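You operate a simulated robot arm through the tools that you are given. There is no shell and no other tool. Be economical: measure what you need, move in short steps, check, and stop when the job is done.

Carry out the task below with a simulated robot arm. There is one attempt and no reset: what you move stays moved.

## Task
Put the cream packing block from the drawer end of the brown table on the top of the trolley and the brown packing block on top of the green button die there.
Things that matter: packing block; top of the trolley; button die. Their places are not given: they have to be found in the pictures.

The check looks at the end state, three seconds after you hand in, the way a careful person would. Anything else that was tipped, shoved, dropped, spilled or broken makes it a failure.

## Robot
A 7-joint arm with a two-finger parallel gripper, fixed in place. Base frame: the origin is at the foot of the arm, x ahead of it, y to its left, z up; the work surface is at about z = 0. Readings come in cm, rad, newtons and seconds.
With the tool pointing down near the work surface it reaches from about 22 to 58 cm from the base axis. Its first joint turns from -1.152 to 1.152 rad. Payload 2.5 kg.
Tool frame: the origin (TCP) lies between the finger pads and is the grasp point; the fingertips stand 2.3 cm ahead of it; z points along the fingers, y is the line along which they close. Largest opening 9.4 cm; finger width 3.8, thickness 1; the body of the gripper, 5.4 by 9.6 cm, starts 3.9 cm behind the TCP.
Orientation is told as [roll, pitch, yaw] about the base's x, y, z axes, in that order, counted from this pose: with the fingers straight down and closing along the base's y, the tool's x points along the base's -x, its y along +y and its z along -z.

## Interface
- The arm moves only by the tool drive_tool. Its argument "plan" is a list of rows, each an object (a shift or turn left out is 0, a gripper value left out holds the last) with "travel": the shift along the base's x, y, z in cm, a list of three; "angular": the turn, a rotation vector about the base's x, y, z in rad, a list of three; "fingers": the gripper command, from -1 (shut) to 1 (fully open), values between in proportion. In form: [{"travel": [tx, ty, tz], "angular": [ax, ay, az], "fingers": fingers}, ...]. A call has 1 to 12 rows; each row shifts and turns the commanded pose from where the row before left it. Each row takes 0.2 s and may step no farther than 5 cm and 0.15 rad from the row before; otherwise, or with a gripper value out of range, the whole call is refused. Where a pose cannot be reached the arm comes as near as it can. A force on the tool above 40 N (or 10 N above the force at the start of the call, whichever is more), or a blocked arm, ends the call early, and 0.2 s more pass. Each finger travels about 10.8 cm/s and halts on what it meets, pressing with about 27 N; the grip force reading is that of the motor and also rises with nothing between the fingers. The clock runs only during rows and for 0.2 s after the last one: add rows that do not move to give the fingers time. It gives the time, the measured TCP pose, the force on the tool (base axes), the opening and the grip force at its end, in the units of the frame above (readings bear some noise).
- Cameras (640 x 400 px; columns grow to the right, rows downward): "scene" is fixed at [11.42, -40.53, 53.67]; the picture's right is [0.86, -0.52, 0.00], its down [-0.33, -0.55, -0.77] and it looks along [0.40, 0.65, -0.64] (base axes); focal length 336 px, centre (320, 200). "wrist" rides on the gripper at [-3.9, 0, -4.4] in the tool frame; the picture's right is [0.00, -1.00, 0.00], its down [0.97, 0.00, -0.24] and it looks along [0.24, 0.00, 0.97] (tool axes); focal length 218 px, centre (320, 200).
- grab_frame(camera): a new picture of that camera. No time passes.
- pixel_to_xyz(camera, pixels): for up to 12 pixels [column, row] of the newest picture of that camera ("zoom" is the newest enlarged one), the place [x, y, z] in the base frame of the surface seen there, good to about 0.2 cm. No time passes.
- zoom(camera, box): a new picture of the part [left, top, right, bottom] of that camera's present view, enlarged. No time passes.
- job_done(): hands the job in; it is judged then, once.

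Work in short steps. Measure before you move; look again where a grasp or a placing could have gone wrong, and mend it. You have 60 turns and 20 pictures in all, those below and enlarged ones among them. Open the gripper and draw the arm clear of the work before you hand the job in, unless the task says otherwise; then end with one line.

The tools are called as a command line: name --argument value ..., lists and objects as JSON in quotes. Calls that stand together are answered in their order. drive_tool: Moves the arm, as the interface text tells. Its arguments: {"type":"object","properties":{"plan":{"type":"array","items":{"type":"object","properties":{"travel":{"type":"array","items":{"type":"number"}},"angular":{"type":"array","items":{"type":"number"}},"fingers":{"type":"number"}}}}},"required":["plan"]} The other tools are called the same way: grab_frame (camera) takes a picture; pixel_to_xyz (camera, pixels) gives the place of the surface under pixels of a picture; zoom (camera, box) takes an enlarged picture of a part of a camera's view; job_done () hands the job in.

At the start:

```text
clock: 0.0
ee_pos: [31.32, 12.88, 26.11]
ee_rot: [0.0, 0.0, 0.0]
contact_force: [0.1, 0.4, 0.0]
gripper_width: 9.41
finger_force: 0.2
```

scene: 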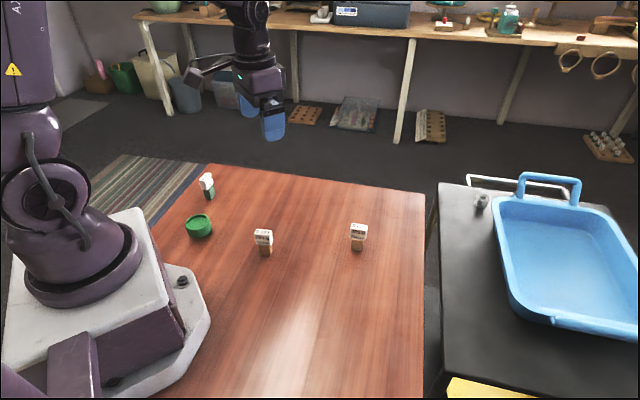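
wrist: 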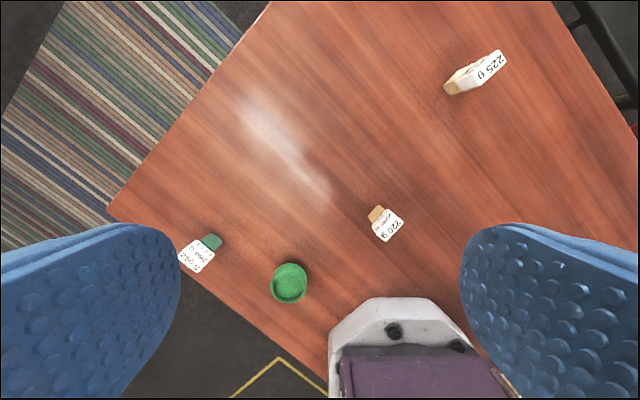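

The scene shows three small labelled blocks on the brown table (208,186), (263,242), (358,236), a green round item (199,226), and a trolley at the right with a blue tray. I zoom in for the colours and details.

zoom --camera "scene" --box '[170, 160, 400, 300]'

zoom --camera "scene" --box '[420, 160, 640, 400]'

```text
2.78 times, centred on (285, 230) of scene
```

zoom: 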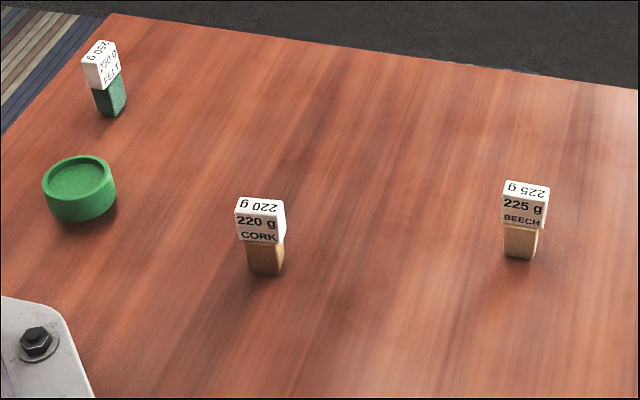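

```text
1.67 times, centred on (530, 280) of scene
```

zoom: 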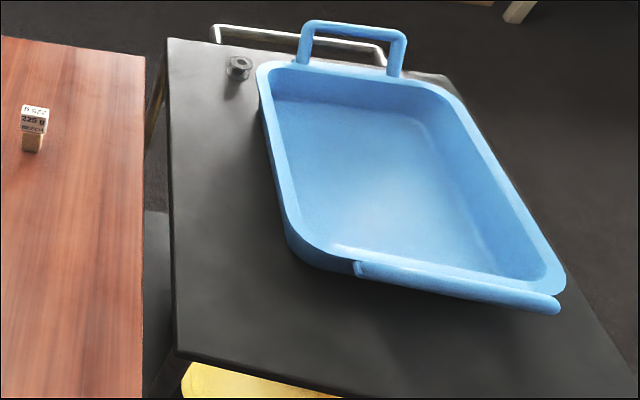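

The cream block (BEECH, 225 g) is at (358,236), the brown one (CORK, 220 g) at (263,242) and the green round die at (199,226); I measure all of these and the trolley top's free area.

pixel_to_xyz --camera "scene" --pixels '[[359, 228], [357, 246], [350, 225], [367, 227], [262, 233], [265, 252], [256, 231], [271, 234], [198, 221], [198, 233], [187, 224], [210, 222]]'

pixel_to_xyz --camera "scene" --pixels '[[470, 240], [460, 280], [480, 320], [442, 190], [441, 360], [500, 260], [481, 202], [424, 200], [420, 300], [497, 205], [525, 320], [490, 280]]'

zoom --camera "wrist" --box '[240, 30, 540, 330]'

```text
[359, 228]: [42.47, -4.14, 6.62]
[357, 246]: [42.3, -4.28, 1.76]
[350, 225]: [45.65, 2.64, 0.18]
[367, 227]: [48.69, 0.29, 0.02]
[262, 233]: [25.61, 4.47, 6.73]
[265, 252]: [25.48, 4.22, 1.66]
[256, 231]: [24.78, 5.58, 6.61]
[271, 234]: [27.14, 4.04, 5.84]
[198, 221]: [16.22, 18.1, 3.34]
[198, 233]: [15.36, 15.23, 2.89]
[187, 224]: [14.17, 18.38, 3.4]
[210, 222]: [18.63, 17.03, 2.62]
```

```text
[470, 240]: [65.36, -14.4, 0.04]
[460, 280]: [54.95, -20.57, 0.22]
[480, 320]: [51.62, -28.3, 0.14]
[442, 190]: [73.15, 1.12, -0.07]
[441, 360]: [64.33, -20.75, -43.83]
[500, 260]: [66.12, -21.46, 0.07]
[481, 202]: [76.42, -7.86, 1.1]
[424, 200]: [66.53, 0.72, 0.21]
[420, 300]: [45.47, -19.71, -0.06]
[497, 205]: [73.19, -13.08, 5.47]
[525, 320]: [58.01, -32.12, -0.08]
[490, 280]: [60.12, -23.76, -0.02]
```

```text
1.33 times, centred on (390, 180) of wrist
```

zoom: 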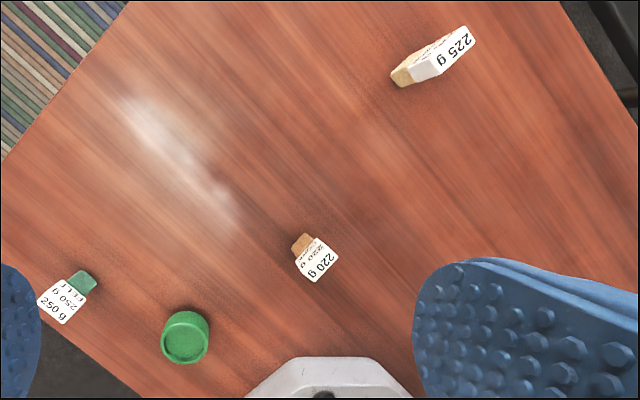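

Trolley top is level with the table (z≈0), reachable near (51..55, -22..-28). I need the blocks' yaw and sizes, so I zoom tightly on cork and on the die.

zoom --camera "scene" --box '[243, 220, 291, 264]'

pixel_to_xyz --camera "zoom" --pixels '[[165, 150], [330, 160], [300, 115], [220, 110], [160, 260], [250, 220], [330, 250], [250, 300], [300, 370], [250, 380], [380, 180], [380, 250]]'

```text
9.09 times, centred on (267, 242) of scene
```

zoom: 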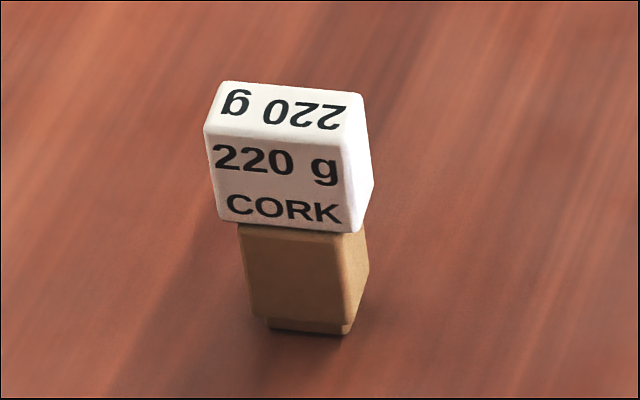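

```text
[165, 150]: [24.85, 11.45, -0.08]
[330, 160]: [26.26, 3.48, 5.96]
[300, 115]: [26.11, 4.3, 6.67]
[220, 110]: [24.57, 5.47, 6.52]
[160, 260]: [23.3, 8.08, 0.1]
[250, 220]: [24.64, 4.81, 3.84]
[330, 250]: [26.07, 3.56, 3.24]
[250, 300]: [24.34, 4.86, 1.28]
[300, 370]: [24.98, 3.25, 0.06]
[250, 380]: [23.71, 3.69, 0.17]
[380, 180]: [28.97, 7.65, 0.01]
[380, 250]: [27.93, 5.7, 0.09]
```

Cork block: cap 3.6–6.7 cm, body below. I sample points on its front and side faces for yaw and size (newest zoom).

pixel_to_xyz --camera "zoom" --pixels '[[212, 150], [338, 165], [218, 190], [342, 200], [348, 180], [369, 175], [352, 210], [370, 195], [248, 265], [335, 270], [225, 86], [358, 97]]'

zoom --camera "scene" --box '[338, 214, 386, 258]'

pixel_to_xyz --camera "zoom" --pixels '[[165, 150], [330, 160], [300, 115], [220, 110], [200, 170], [250, 190], [330, 190], [350, 170], [250, 300], [300, 270], [330, 250], [250, 250]]'

```text
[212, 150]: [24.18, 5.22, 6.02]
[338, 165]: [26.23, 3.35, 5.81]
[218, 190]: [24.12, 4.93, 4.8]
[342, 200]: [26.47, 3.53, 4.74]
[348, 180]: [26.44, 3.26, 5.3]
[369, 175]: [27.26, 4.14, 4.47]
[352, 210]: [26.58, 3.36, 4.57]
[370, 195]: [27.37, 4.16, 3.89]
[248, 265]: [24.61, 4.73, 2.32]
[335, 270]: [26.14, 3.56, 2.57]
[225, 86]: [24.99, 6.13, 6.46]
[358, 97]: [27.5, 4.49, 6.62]
```

```text
9.09 times, centred on (362, 236) of scene
```

zoom: 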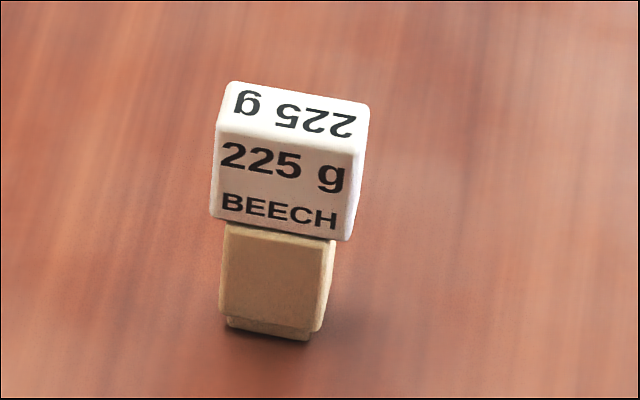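

```text
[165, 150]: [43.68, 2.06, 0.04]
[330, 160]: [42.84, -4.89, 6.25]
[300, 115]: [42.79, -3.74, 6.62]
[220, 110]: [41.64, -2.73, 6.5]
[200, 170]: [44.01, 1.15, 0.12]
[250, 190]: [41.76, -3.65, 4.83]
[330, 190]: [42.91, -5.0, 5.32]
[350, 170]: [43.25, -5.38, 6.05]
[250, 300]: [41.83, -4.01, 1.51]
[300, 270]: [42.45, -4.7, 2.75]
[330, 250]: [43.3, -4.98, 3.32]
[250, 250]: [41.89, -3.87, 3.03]
```

Cork: cap about 3.0×1.6 cm, centre ≈(25.8,4.8), yaw ≈ -0.61. Now I sample more on the beech zoom and the near side of the trolley top.

pixel_to_xyz --camera "zoom" --pixels '[[219, 150], [350, 165], [219, 190], [343, 200], [220, 125], [352, 148], [238, 86], [362, 106], [360, 170], [228, 265], [318, 270], [327, 270]]'

pixel_to_xyz --camera "scene" --pixels '[[448, 300], [446, 330], [460, 320], [470, 340], [450, 360], [470, 365], [444, 345], [443, 280], [520, 370], [515, 313], [455, 340], [423, 330]]'

zoom --camera "scene" --box '[175, 205, 225, 245]'

pixel_to_xyz --camera "zoom" --pixels '[[160, 130], [300, 100], [440, 130], [300, 150], [300, 190], [300, 220], [200, 160], [400, 160], [300, 130], [300, 250], [250, 150], [350, 150]]'

```text
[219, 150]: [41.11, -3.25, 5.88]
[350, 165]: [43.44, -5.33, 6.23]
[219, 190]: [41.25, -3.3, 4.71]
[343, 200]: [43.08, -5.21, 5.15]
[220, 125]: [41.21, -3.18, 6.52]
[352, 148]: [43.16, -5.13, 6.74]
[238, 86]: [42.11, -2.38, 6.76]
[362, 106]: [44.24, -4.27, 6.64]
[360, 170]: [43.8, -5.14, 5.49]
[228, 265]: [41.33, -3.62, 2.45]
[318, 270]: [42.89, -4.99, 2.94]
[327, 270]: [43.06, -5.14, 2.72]
```

```text
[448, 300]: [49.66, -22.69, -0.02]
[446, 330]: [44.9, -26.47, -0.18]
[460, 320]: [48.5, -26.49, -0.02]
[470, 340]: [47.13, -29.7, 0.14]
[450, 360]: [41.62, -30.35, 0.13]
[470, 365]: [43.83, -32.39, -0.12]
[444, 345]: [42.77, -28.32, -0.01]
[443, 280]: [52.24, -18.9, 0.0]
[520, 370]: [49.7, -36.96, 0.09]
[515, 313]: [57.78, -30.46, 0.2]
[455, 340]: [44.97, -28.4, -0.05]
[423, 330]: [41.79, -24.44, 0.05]
```

```text
10.00 times, centred on (200, 225) of scene
```

zoom: 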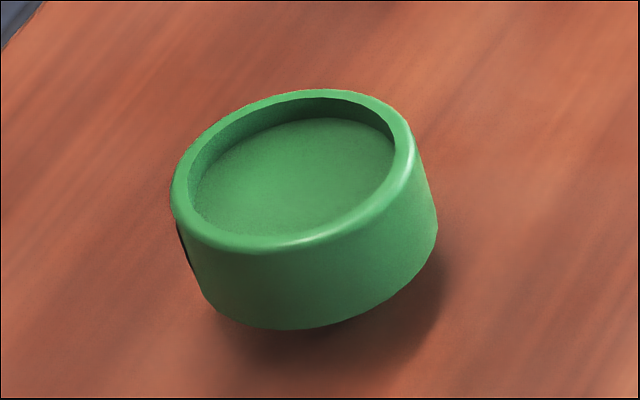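

```text
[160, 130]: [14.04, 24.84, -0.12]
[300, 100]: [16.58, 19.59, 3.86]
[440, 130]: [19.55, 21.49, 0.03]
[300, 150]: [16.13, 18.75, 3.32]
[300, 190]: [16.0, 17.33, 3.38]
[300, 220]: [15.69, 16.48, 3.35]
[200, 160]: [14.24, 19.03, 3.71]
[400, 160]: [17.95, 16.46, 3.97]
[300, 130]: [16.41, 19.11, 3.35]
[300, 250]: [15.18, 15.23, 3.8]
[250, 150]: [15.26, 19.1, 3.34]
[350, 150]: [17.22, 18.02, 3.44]
```

Beech: centre ≈(42.7,-3.8), yaw ≈ -0.75, top 6.7. Die: centre ≈(16.05,17.5), recess floor 3.35, rim 3.85. Trolley target ≈(47.3,-28.8). I move above the beech block with the fingers turned to its narrow side.

drive_tool --plan '[{"travel": [2.28, -3.34, -2.4], "angular": [0, 0, -0.15], "fingers": 0.2}, {"travel": [2.28, -3.34, -2.4], "angular": [0, 0, -0.15]}, {"travel": [2.28, -3.34, -2.4], "angular": [0, 0, -0.15]}, {"travel": [2.28, -3.34, -2.4], "angular": [0, 0, -0.15]}, {"travel": [2.26, -3.32, -2.4], "angular": [0, 0, -0.15]}, {}, {}]'

grab_frame --camera "wrist"

```text
clock: 1.6
ee_pos: [42.82, -3.87, 13.94]
ee_rot: [0.001, 0.0, -0.75]
contact_force: [0.0, -0.2, -0.2]
gripper_width: 5.65
finger_force: 0.2
```

```text
11 pictures are left
```

wrist: 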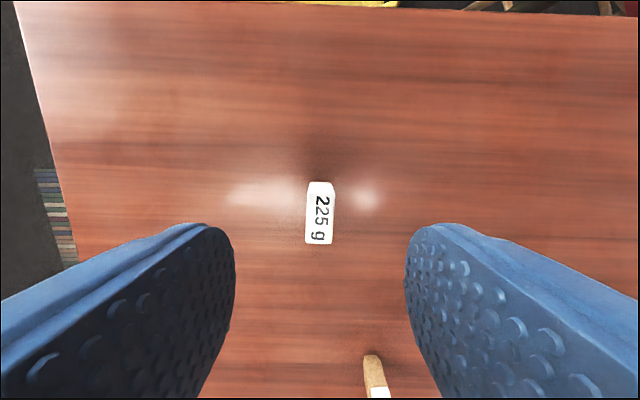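

Block is centred at (320,213) with the fingers straddling it, aligned within ~0.04 rad. Descend to z=4.2 and close.

drive_tool --plan '[{"travel": [-0.05, 0, -4]}, {"travel": [0, 0, -4]}, {"travel": [0, 0, -1.7]}, {}, {"fingers": -0.3}, {"fingers": -1}, {}, {}]'

```text
clock: 3.4
ee_pos: [42.7, -3.77, 4.37]
ee_rot: [0.0, 0.0, -0.748]
contact_force: [1.0, -0.6, 0.3]
gripper_width: 1.67
finger_force: 27.1
```

Gripped at 1.67 cm. Lift and carry toward the trolley spot.

drive_tool --plan '[{"travel": [0, 0, 2]}, {"travel": [0, 0, 4]}, {"travel": [0, 0, 2]}, {"travel": [0.76, -4.16, 0]}, {"travel": [0.76, -4.16, 0]}, {"travel": [0.77, -4.17, 0]}, {"travel": [0.77, -4.17, 0]}, {"travel": [0.77, -4.17, 0]}, {"travel": [0.77, -4.17, 0]}, {}, {}]'

grab_frame --camera "scene"

```text
clock: 5.8
ee_pos: [47.01, -28.81, 12.74]
ee_rot: [0.0, 0.001, -0.749]
contact_force: [-0.1, -0.6, -0.5]
gripper_width: 1.7
finger_force: 27.3
```

```text
10 pictures are left
```

scene: 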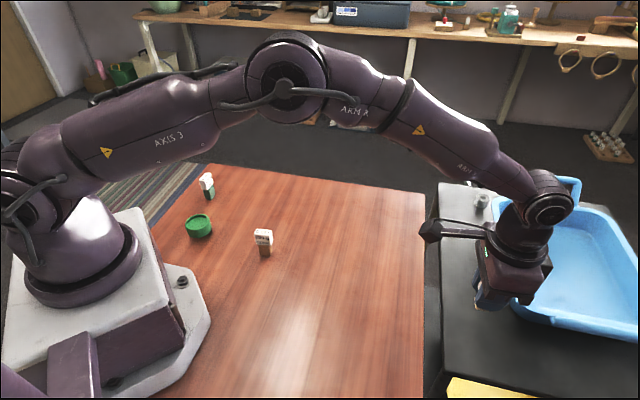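

Over the trolley, clear of the tray. Lower toward the surface slowly.

drive_tool --plan '[{"travel": [0, 0, -3]}, {"travel": [0, 0, -3]}, {"travel": [0, 0, -1.2]}, {"travel": [0, 0, -0.5]}, {}, {}]'

zoom --camera "scene" --box '[420, 220, 580, 360]'

```text
clock: 7.2
ee_pos: [47.35, -28.95, 4.7]
ee_rot: [-0.001, 0.001, -0.748]
contact_force: [0.8, -0.8, -1.1]
gripper_width: 1.7
finger_force: 27.3
```

```text
2.86 times, centred on (500, 290) of scene
```

zoom: 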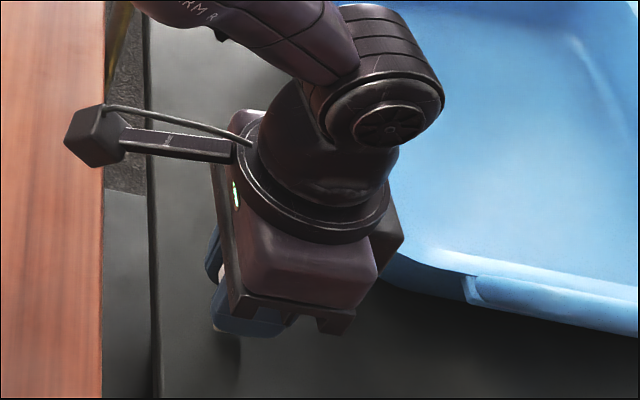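

About 0.3 cm above contact; ease down the rest.

drive_tool --plan '[{"travel": [0, 0, -0.15]}, {"travel": [0, 0, -0.1]}, {}, {}]'

```text
clock: 8.2
ee_pos: [47.28, -28.84, 4.5]
ee_rot: [0.001, -0.001, -0.749]
contact_force: [-0.7, 0.2, -1.7]
gripper_width: 1.69
finger_force: 26.7
```

Force still near the free-hanging value; lower a little more.

drive_tool --plan '[{"travel": [0, 0, -0.1]}, {}, {}]'

```text
clock: 9.0
ee_pos: [47.4, -28.85, 4.45]
ee_rot: [0.0, 0.001, -0.749]
contact_force: [0.0, -0.3, -1.0]
gripper_width: 1.72
finger_force: 26.8
```

drive_tool --plan '[{"travel": [0, 0, -0.1]}, {}, {}]'

```text
clock: 9.8
ee_pos: [47.22, -28.86, 4.26]
ee_rot: [0.001, 0.0, -0.749]
contact_force: [-0.5, -0.2, 0.1]
gripper_width: 1.64
finger_force: 27.3
```

Height now matches the grasp height and the force has risen to zero: the block is standing. Open partly and rise straight up.

drive_tool --plan '[{"fingers": -0.4}, {"fingers": 0.1}, {}, {"travel": [0, 0, 3]}, {"travel": [0, 0, 4]}, {"travel": [0, 0, 3]}, {}]'

grab_frame --camera "wrist"

```text
clock: 11.4
ee_pos: [47.14, -28.78, 14.37]
ee_rot: [0.001, 0.001, -0.749]
contact_force: [0.4, -0.2, 0.5]
gripper_width: 5.19
finger_force: 0.1
```

```text
8 pictures are left
```

wrist: 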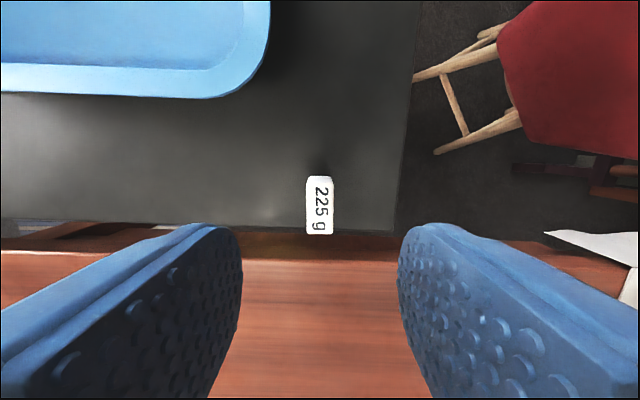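

The beech block stands on the trolley. Move above the cork block at ≈(25.8,4.76), yaw -0.61.

drive_tool --plan '[{"travel": [-2.38, 3.73, 0], "angular": [0, 0, 0.14]}, {"travel": [-2.38, 3.73, 0]}, {"travel": [-2.38, 3.73, 0]}, {"travel": [-2.38, 3.73, 0]}, {"travel": [-2.38, 3.73, 0]}, {"travel": [-2.38, 3.73, 0]}, {"travel": [-2.38, 3.73, 0]}, {"travel": [-2.38, 3.73, 0]}, {"travel": [-2.38, 3.73, 0]}, {}, {}]'

grab_frame --camera "wrist"

grab_frame --camera "scene"

```text
clock: 13.8
ee_pos: [25.5, 4.81, 14.01]
ee_rot: [-0.001, -0.001, -0.609]
contact_force: [-0.3, 0.7, -0.4]
gripper_width: 5.18
finger_force: 0.2
```

```text
7 pictures are left
```

wrist: 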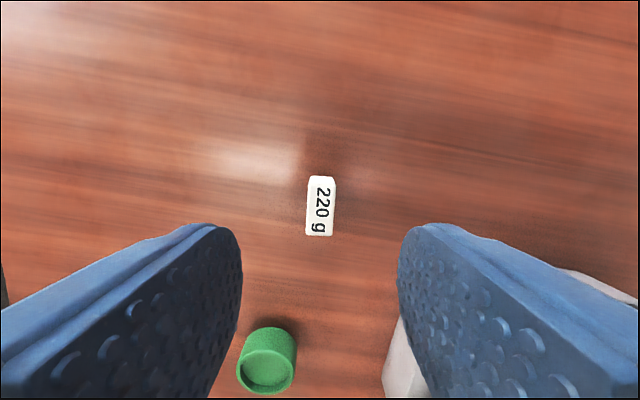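

```text
6 pictures are left
```

scene: 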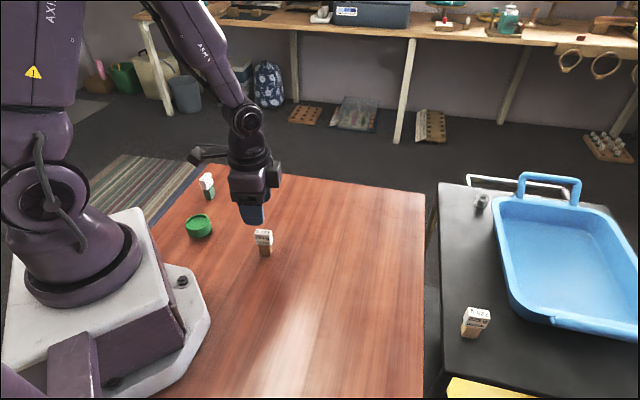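

Beech stands upright on the trolley at (475,322). The cork is centred laterally but ~0.5 cm ahead (row 206 vs expected 217); correct, descend and grip.

drive_tool --plan '[{"travel": [0.4, -0.28, -3]}, {"travel": [0, 0, -4]}, {"travel": [0, 0, -2.7]}, {}, {"fingers": -0.3}, {"fingers": -1}, {}, {}]'

```text
clock: 15.6
ee_pos: [26.18, 4.24, 4.59]
ee_rot: [0.0, 0.001, -0.608]
contact_force: [-0.4, 0.2, -0.3]
gripper_width: 1.69
finger_force: 27.4
```

Gripped at 1.69. Lift and check how the block sits in the fingers.

drive_tool --plan '[{"travel": [0, 0, 2]}, {"travel": [0, 0, 4]}, {"travel": [0, 0, 2]}, {"travel": [-2.5, 3.2, 0]}, {"travel": [-2.5, 3.2, 0]}, {"travel": [-2.5, 3.2, 0]}, {"travel": [-2.5, 3.2, 0]}, {}, {}, {}]'

grab_frame --camera "wrist"

zoom --camera "scene" --box '[150, 160, 250, 250]'

```text
clock: 17.8
ee_pos: [16.11, 17.42, 12.82]
ee_rot: [-0.001, 0.001, -0.608]
contact_force: [-0.6, -0.7, -0.6]
gripper_width: 1.7
finger_force: 27.0
```

```text
5 pictures are left
```

wrist: 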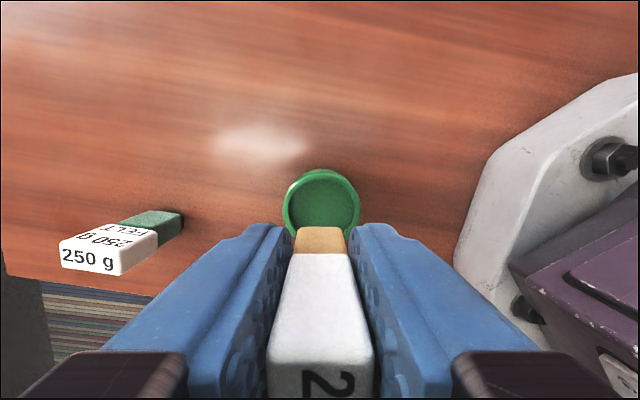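

```text
4.44 times, centred on (200, 205) of scene
```

zoom: 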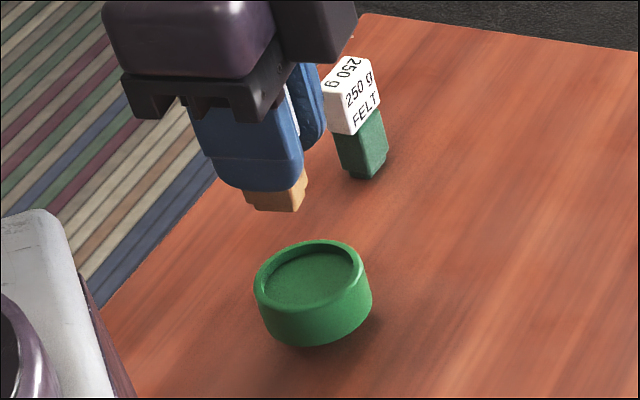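

The die is centred under the TCP at (322,207); the block sits ~0.45 cm toward tool +x, so I shift by (+0.35,-0.25) and descend to just above the recess floor.

drive_tool --plan '[{"travel": [0.3, -0.3, 0]}, {}, {"travel": [0, 0, -2]}, {"travel": [0, 0, -1.5]}, {"travel": [0, 0, -0.6]}, {"travel": [0, 0, -0.25]}, {}, {}]'

zoom --camera "scene" --box '[160, 180, 240, 250]'

```text
clock: 19.6
ee_pos: [16.56, 16.99, 8.44]
ee_rot: [0.001, 0.002, -0.609]
contact_force: [1.3, -0.8, -0.1]
gripper_width: 1.7
finger_force: 27.4
```

```text
5.71 times, centred on (200, 215) of scene
```

zoom: 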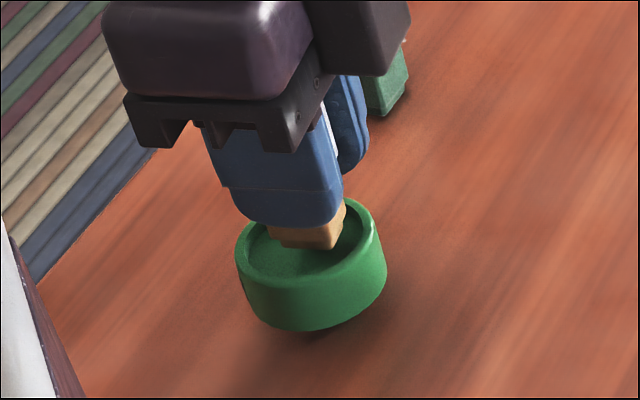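

Block is over the recess, nicely centred, about 0.4 cm above its floor. Lower in small steps.

drive_tool --plan '[{"travel": [0, 0, -0.12]}, {"travel": [0, 0, -0.1]}, {}, {}]'

```text
clock: 20.6
ee_pos: [16.5, 17.05, 8.2]
ee_rot: [0.0, -0.001, -0.608]
contact_force: [-0.4, -0.2, -0.8]
gripper_width: 1.71
finger_force: 26.8
```

Still free; a bit more.

drive_tool --plan '[{"travel": [0, 0, -0.1]}, {}, {}]'

```text
clock: 21.4
ee_pos: [16.47, 16.89, 7.91]
ee_rot: [0.002, 0.001, -0.608]
contact_force: [0.1, -0.4, -0.3]
gripper_width: 1.71
finger_force: 27.0
```

drive_tool --plan '[{"travel": [0, 0, -0.08]}, {}, {}]'

```text
clock: 22.2
ee_pos: [16.6, 17.07, 7.92]
ee_rot: [0.002, 0.0, -0.609]
contact_force: [0.1, 0.7, 0.0]
gripper_width: 1.71
finger_force: 27.2
```

drive_tool --plan '[{"travel": [0, 0, -0.08]}, {}, {}]'

zoom --camera "scene" --box '[175, 205, 225, 245]'

```text
clock: 23.0
ee_pos: [16.52, 16.96, 7.79]
ee_rot: [0.001, -0.001, -0.609]
contact_force: [0.0, -0.8, 11.1]
gripper_width: 1.67
finger_force: 27.1
```

```text
10.00 times, centred on (200, 225) of scene
```

zoom: 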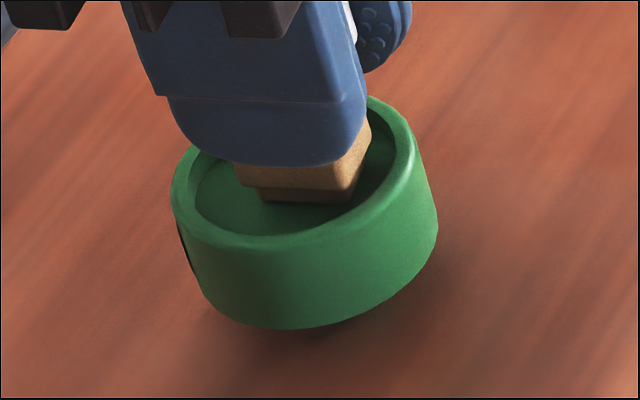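

The force jumped to 11 N: firm contact on the recess floor, foot inside the rim. Ease back 0.06, open, and rise.

drive_tool --plan '[{"travel": [0, 0, 0.06]}, {"fingers": -0.5}, {"fingers": 0.0}, {}, {"travel": [0, 0, 2]}, {"travel": [0, 0, 4]}, {"travel": [0, 0, 4]}, {"travel": [3, -3, 3]}, {"travel": [3, -3, 2]}, {"travel": [3, -3, 0]}, {}]'

grab_frame --camera "scene"

```text
refused: row 8 steps farther than a row can; nothing moved
```

```text
1 pictures are left
```

scene: 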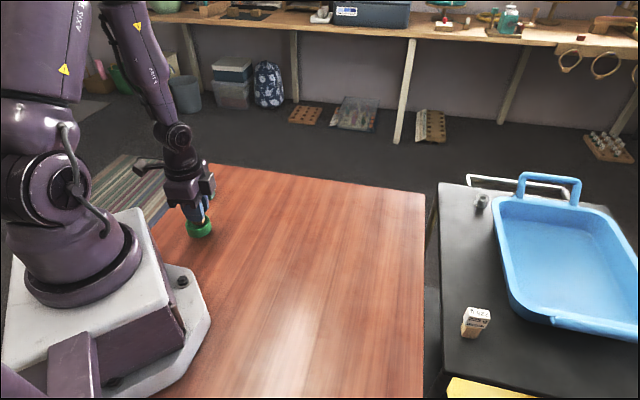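

The call was refused for one long step; I repeat it with shorter ones, then take the last picture.

drive_tool --plan '[{"travel": [0, 0, 0.06]}, {"fingers": -0.5}, {"fingers": 0.0}, {}, {"travel": [0, 0, 2]}, {"travel": [0, 0, 4]}, {"travel": [0, 0, 4]}, {"travel": [0, 0, 4]}, {"travel": [3, -2, 2]}, {"travel": [3, -2, 0]}, {"travel": [3, -2, 0]}, {}]'

grab_frame --camera "scene"

pixel_to_xyz --camera "scene" --pixels '[[198, 202], [198, 206], [199, 210], [479, 313], [472, 330]]'

```text
clock: 25.6
ee_pos: [25.66, 10.87, 23.94]
ee_rot: [0.0, 0.001, -0.61]
contact_force: [0.0, 0.3, 0.1]
gripper_width: 4.73
finger_force: 0.1
```

```text
0 pictures are left
```

scene: 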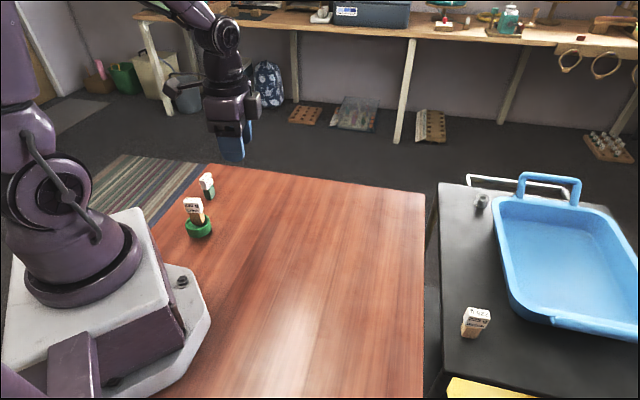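

```text
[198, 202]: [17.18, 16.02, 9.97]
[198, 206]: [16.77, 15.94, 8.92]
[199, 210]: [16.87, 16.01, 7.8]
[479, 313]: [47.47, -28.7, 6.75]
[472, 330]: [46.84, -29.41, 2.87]
```

The cork stands upright in the green die (cap face vertical, top ≈10 cm) and the beech stands on the trolley; nothing else moved and the arm is clear. I hand in.

job_done

```text
The job is handed in.
```

The cream (beech) block is standing on the top of the trolley, and the brown (cork) block is standing upright on the green button die on the brown table. The arm is open and clear, and the last picture shows nothing else disturbed.
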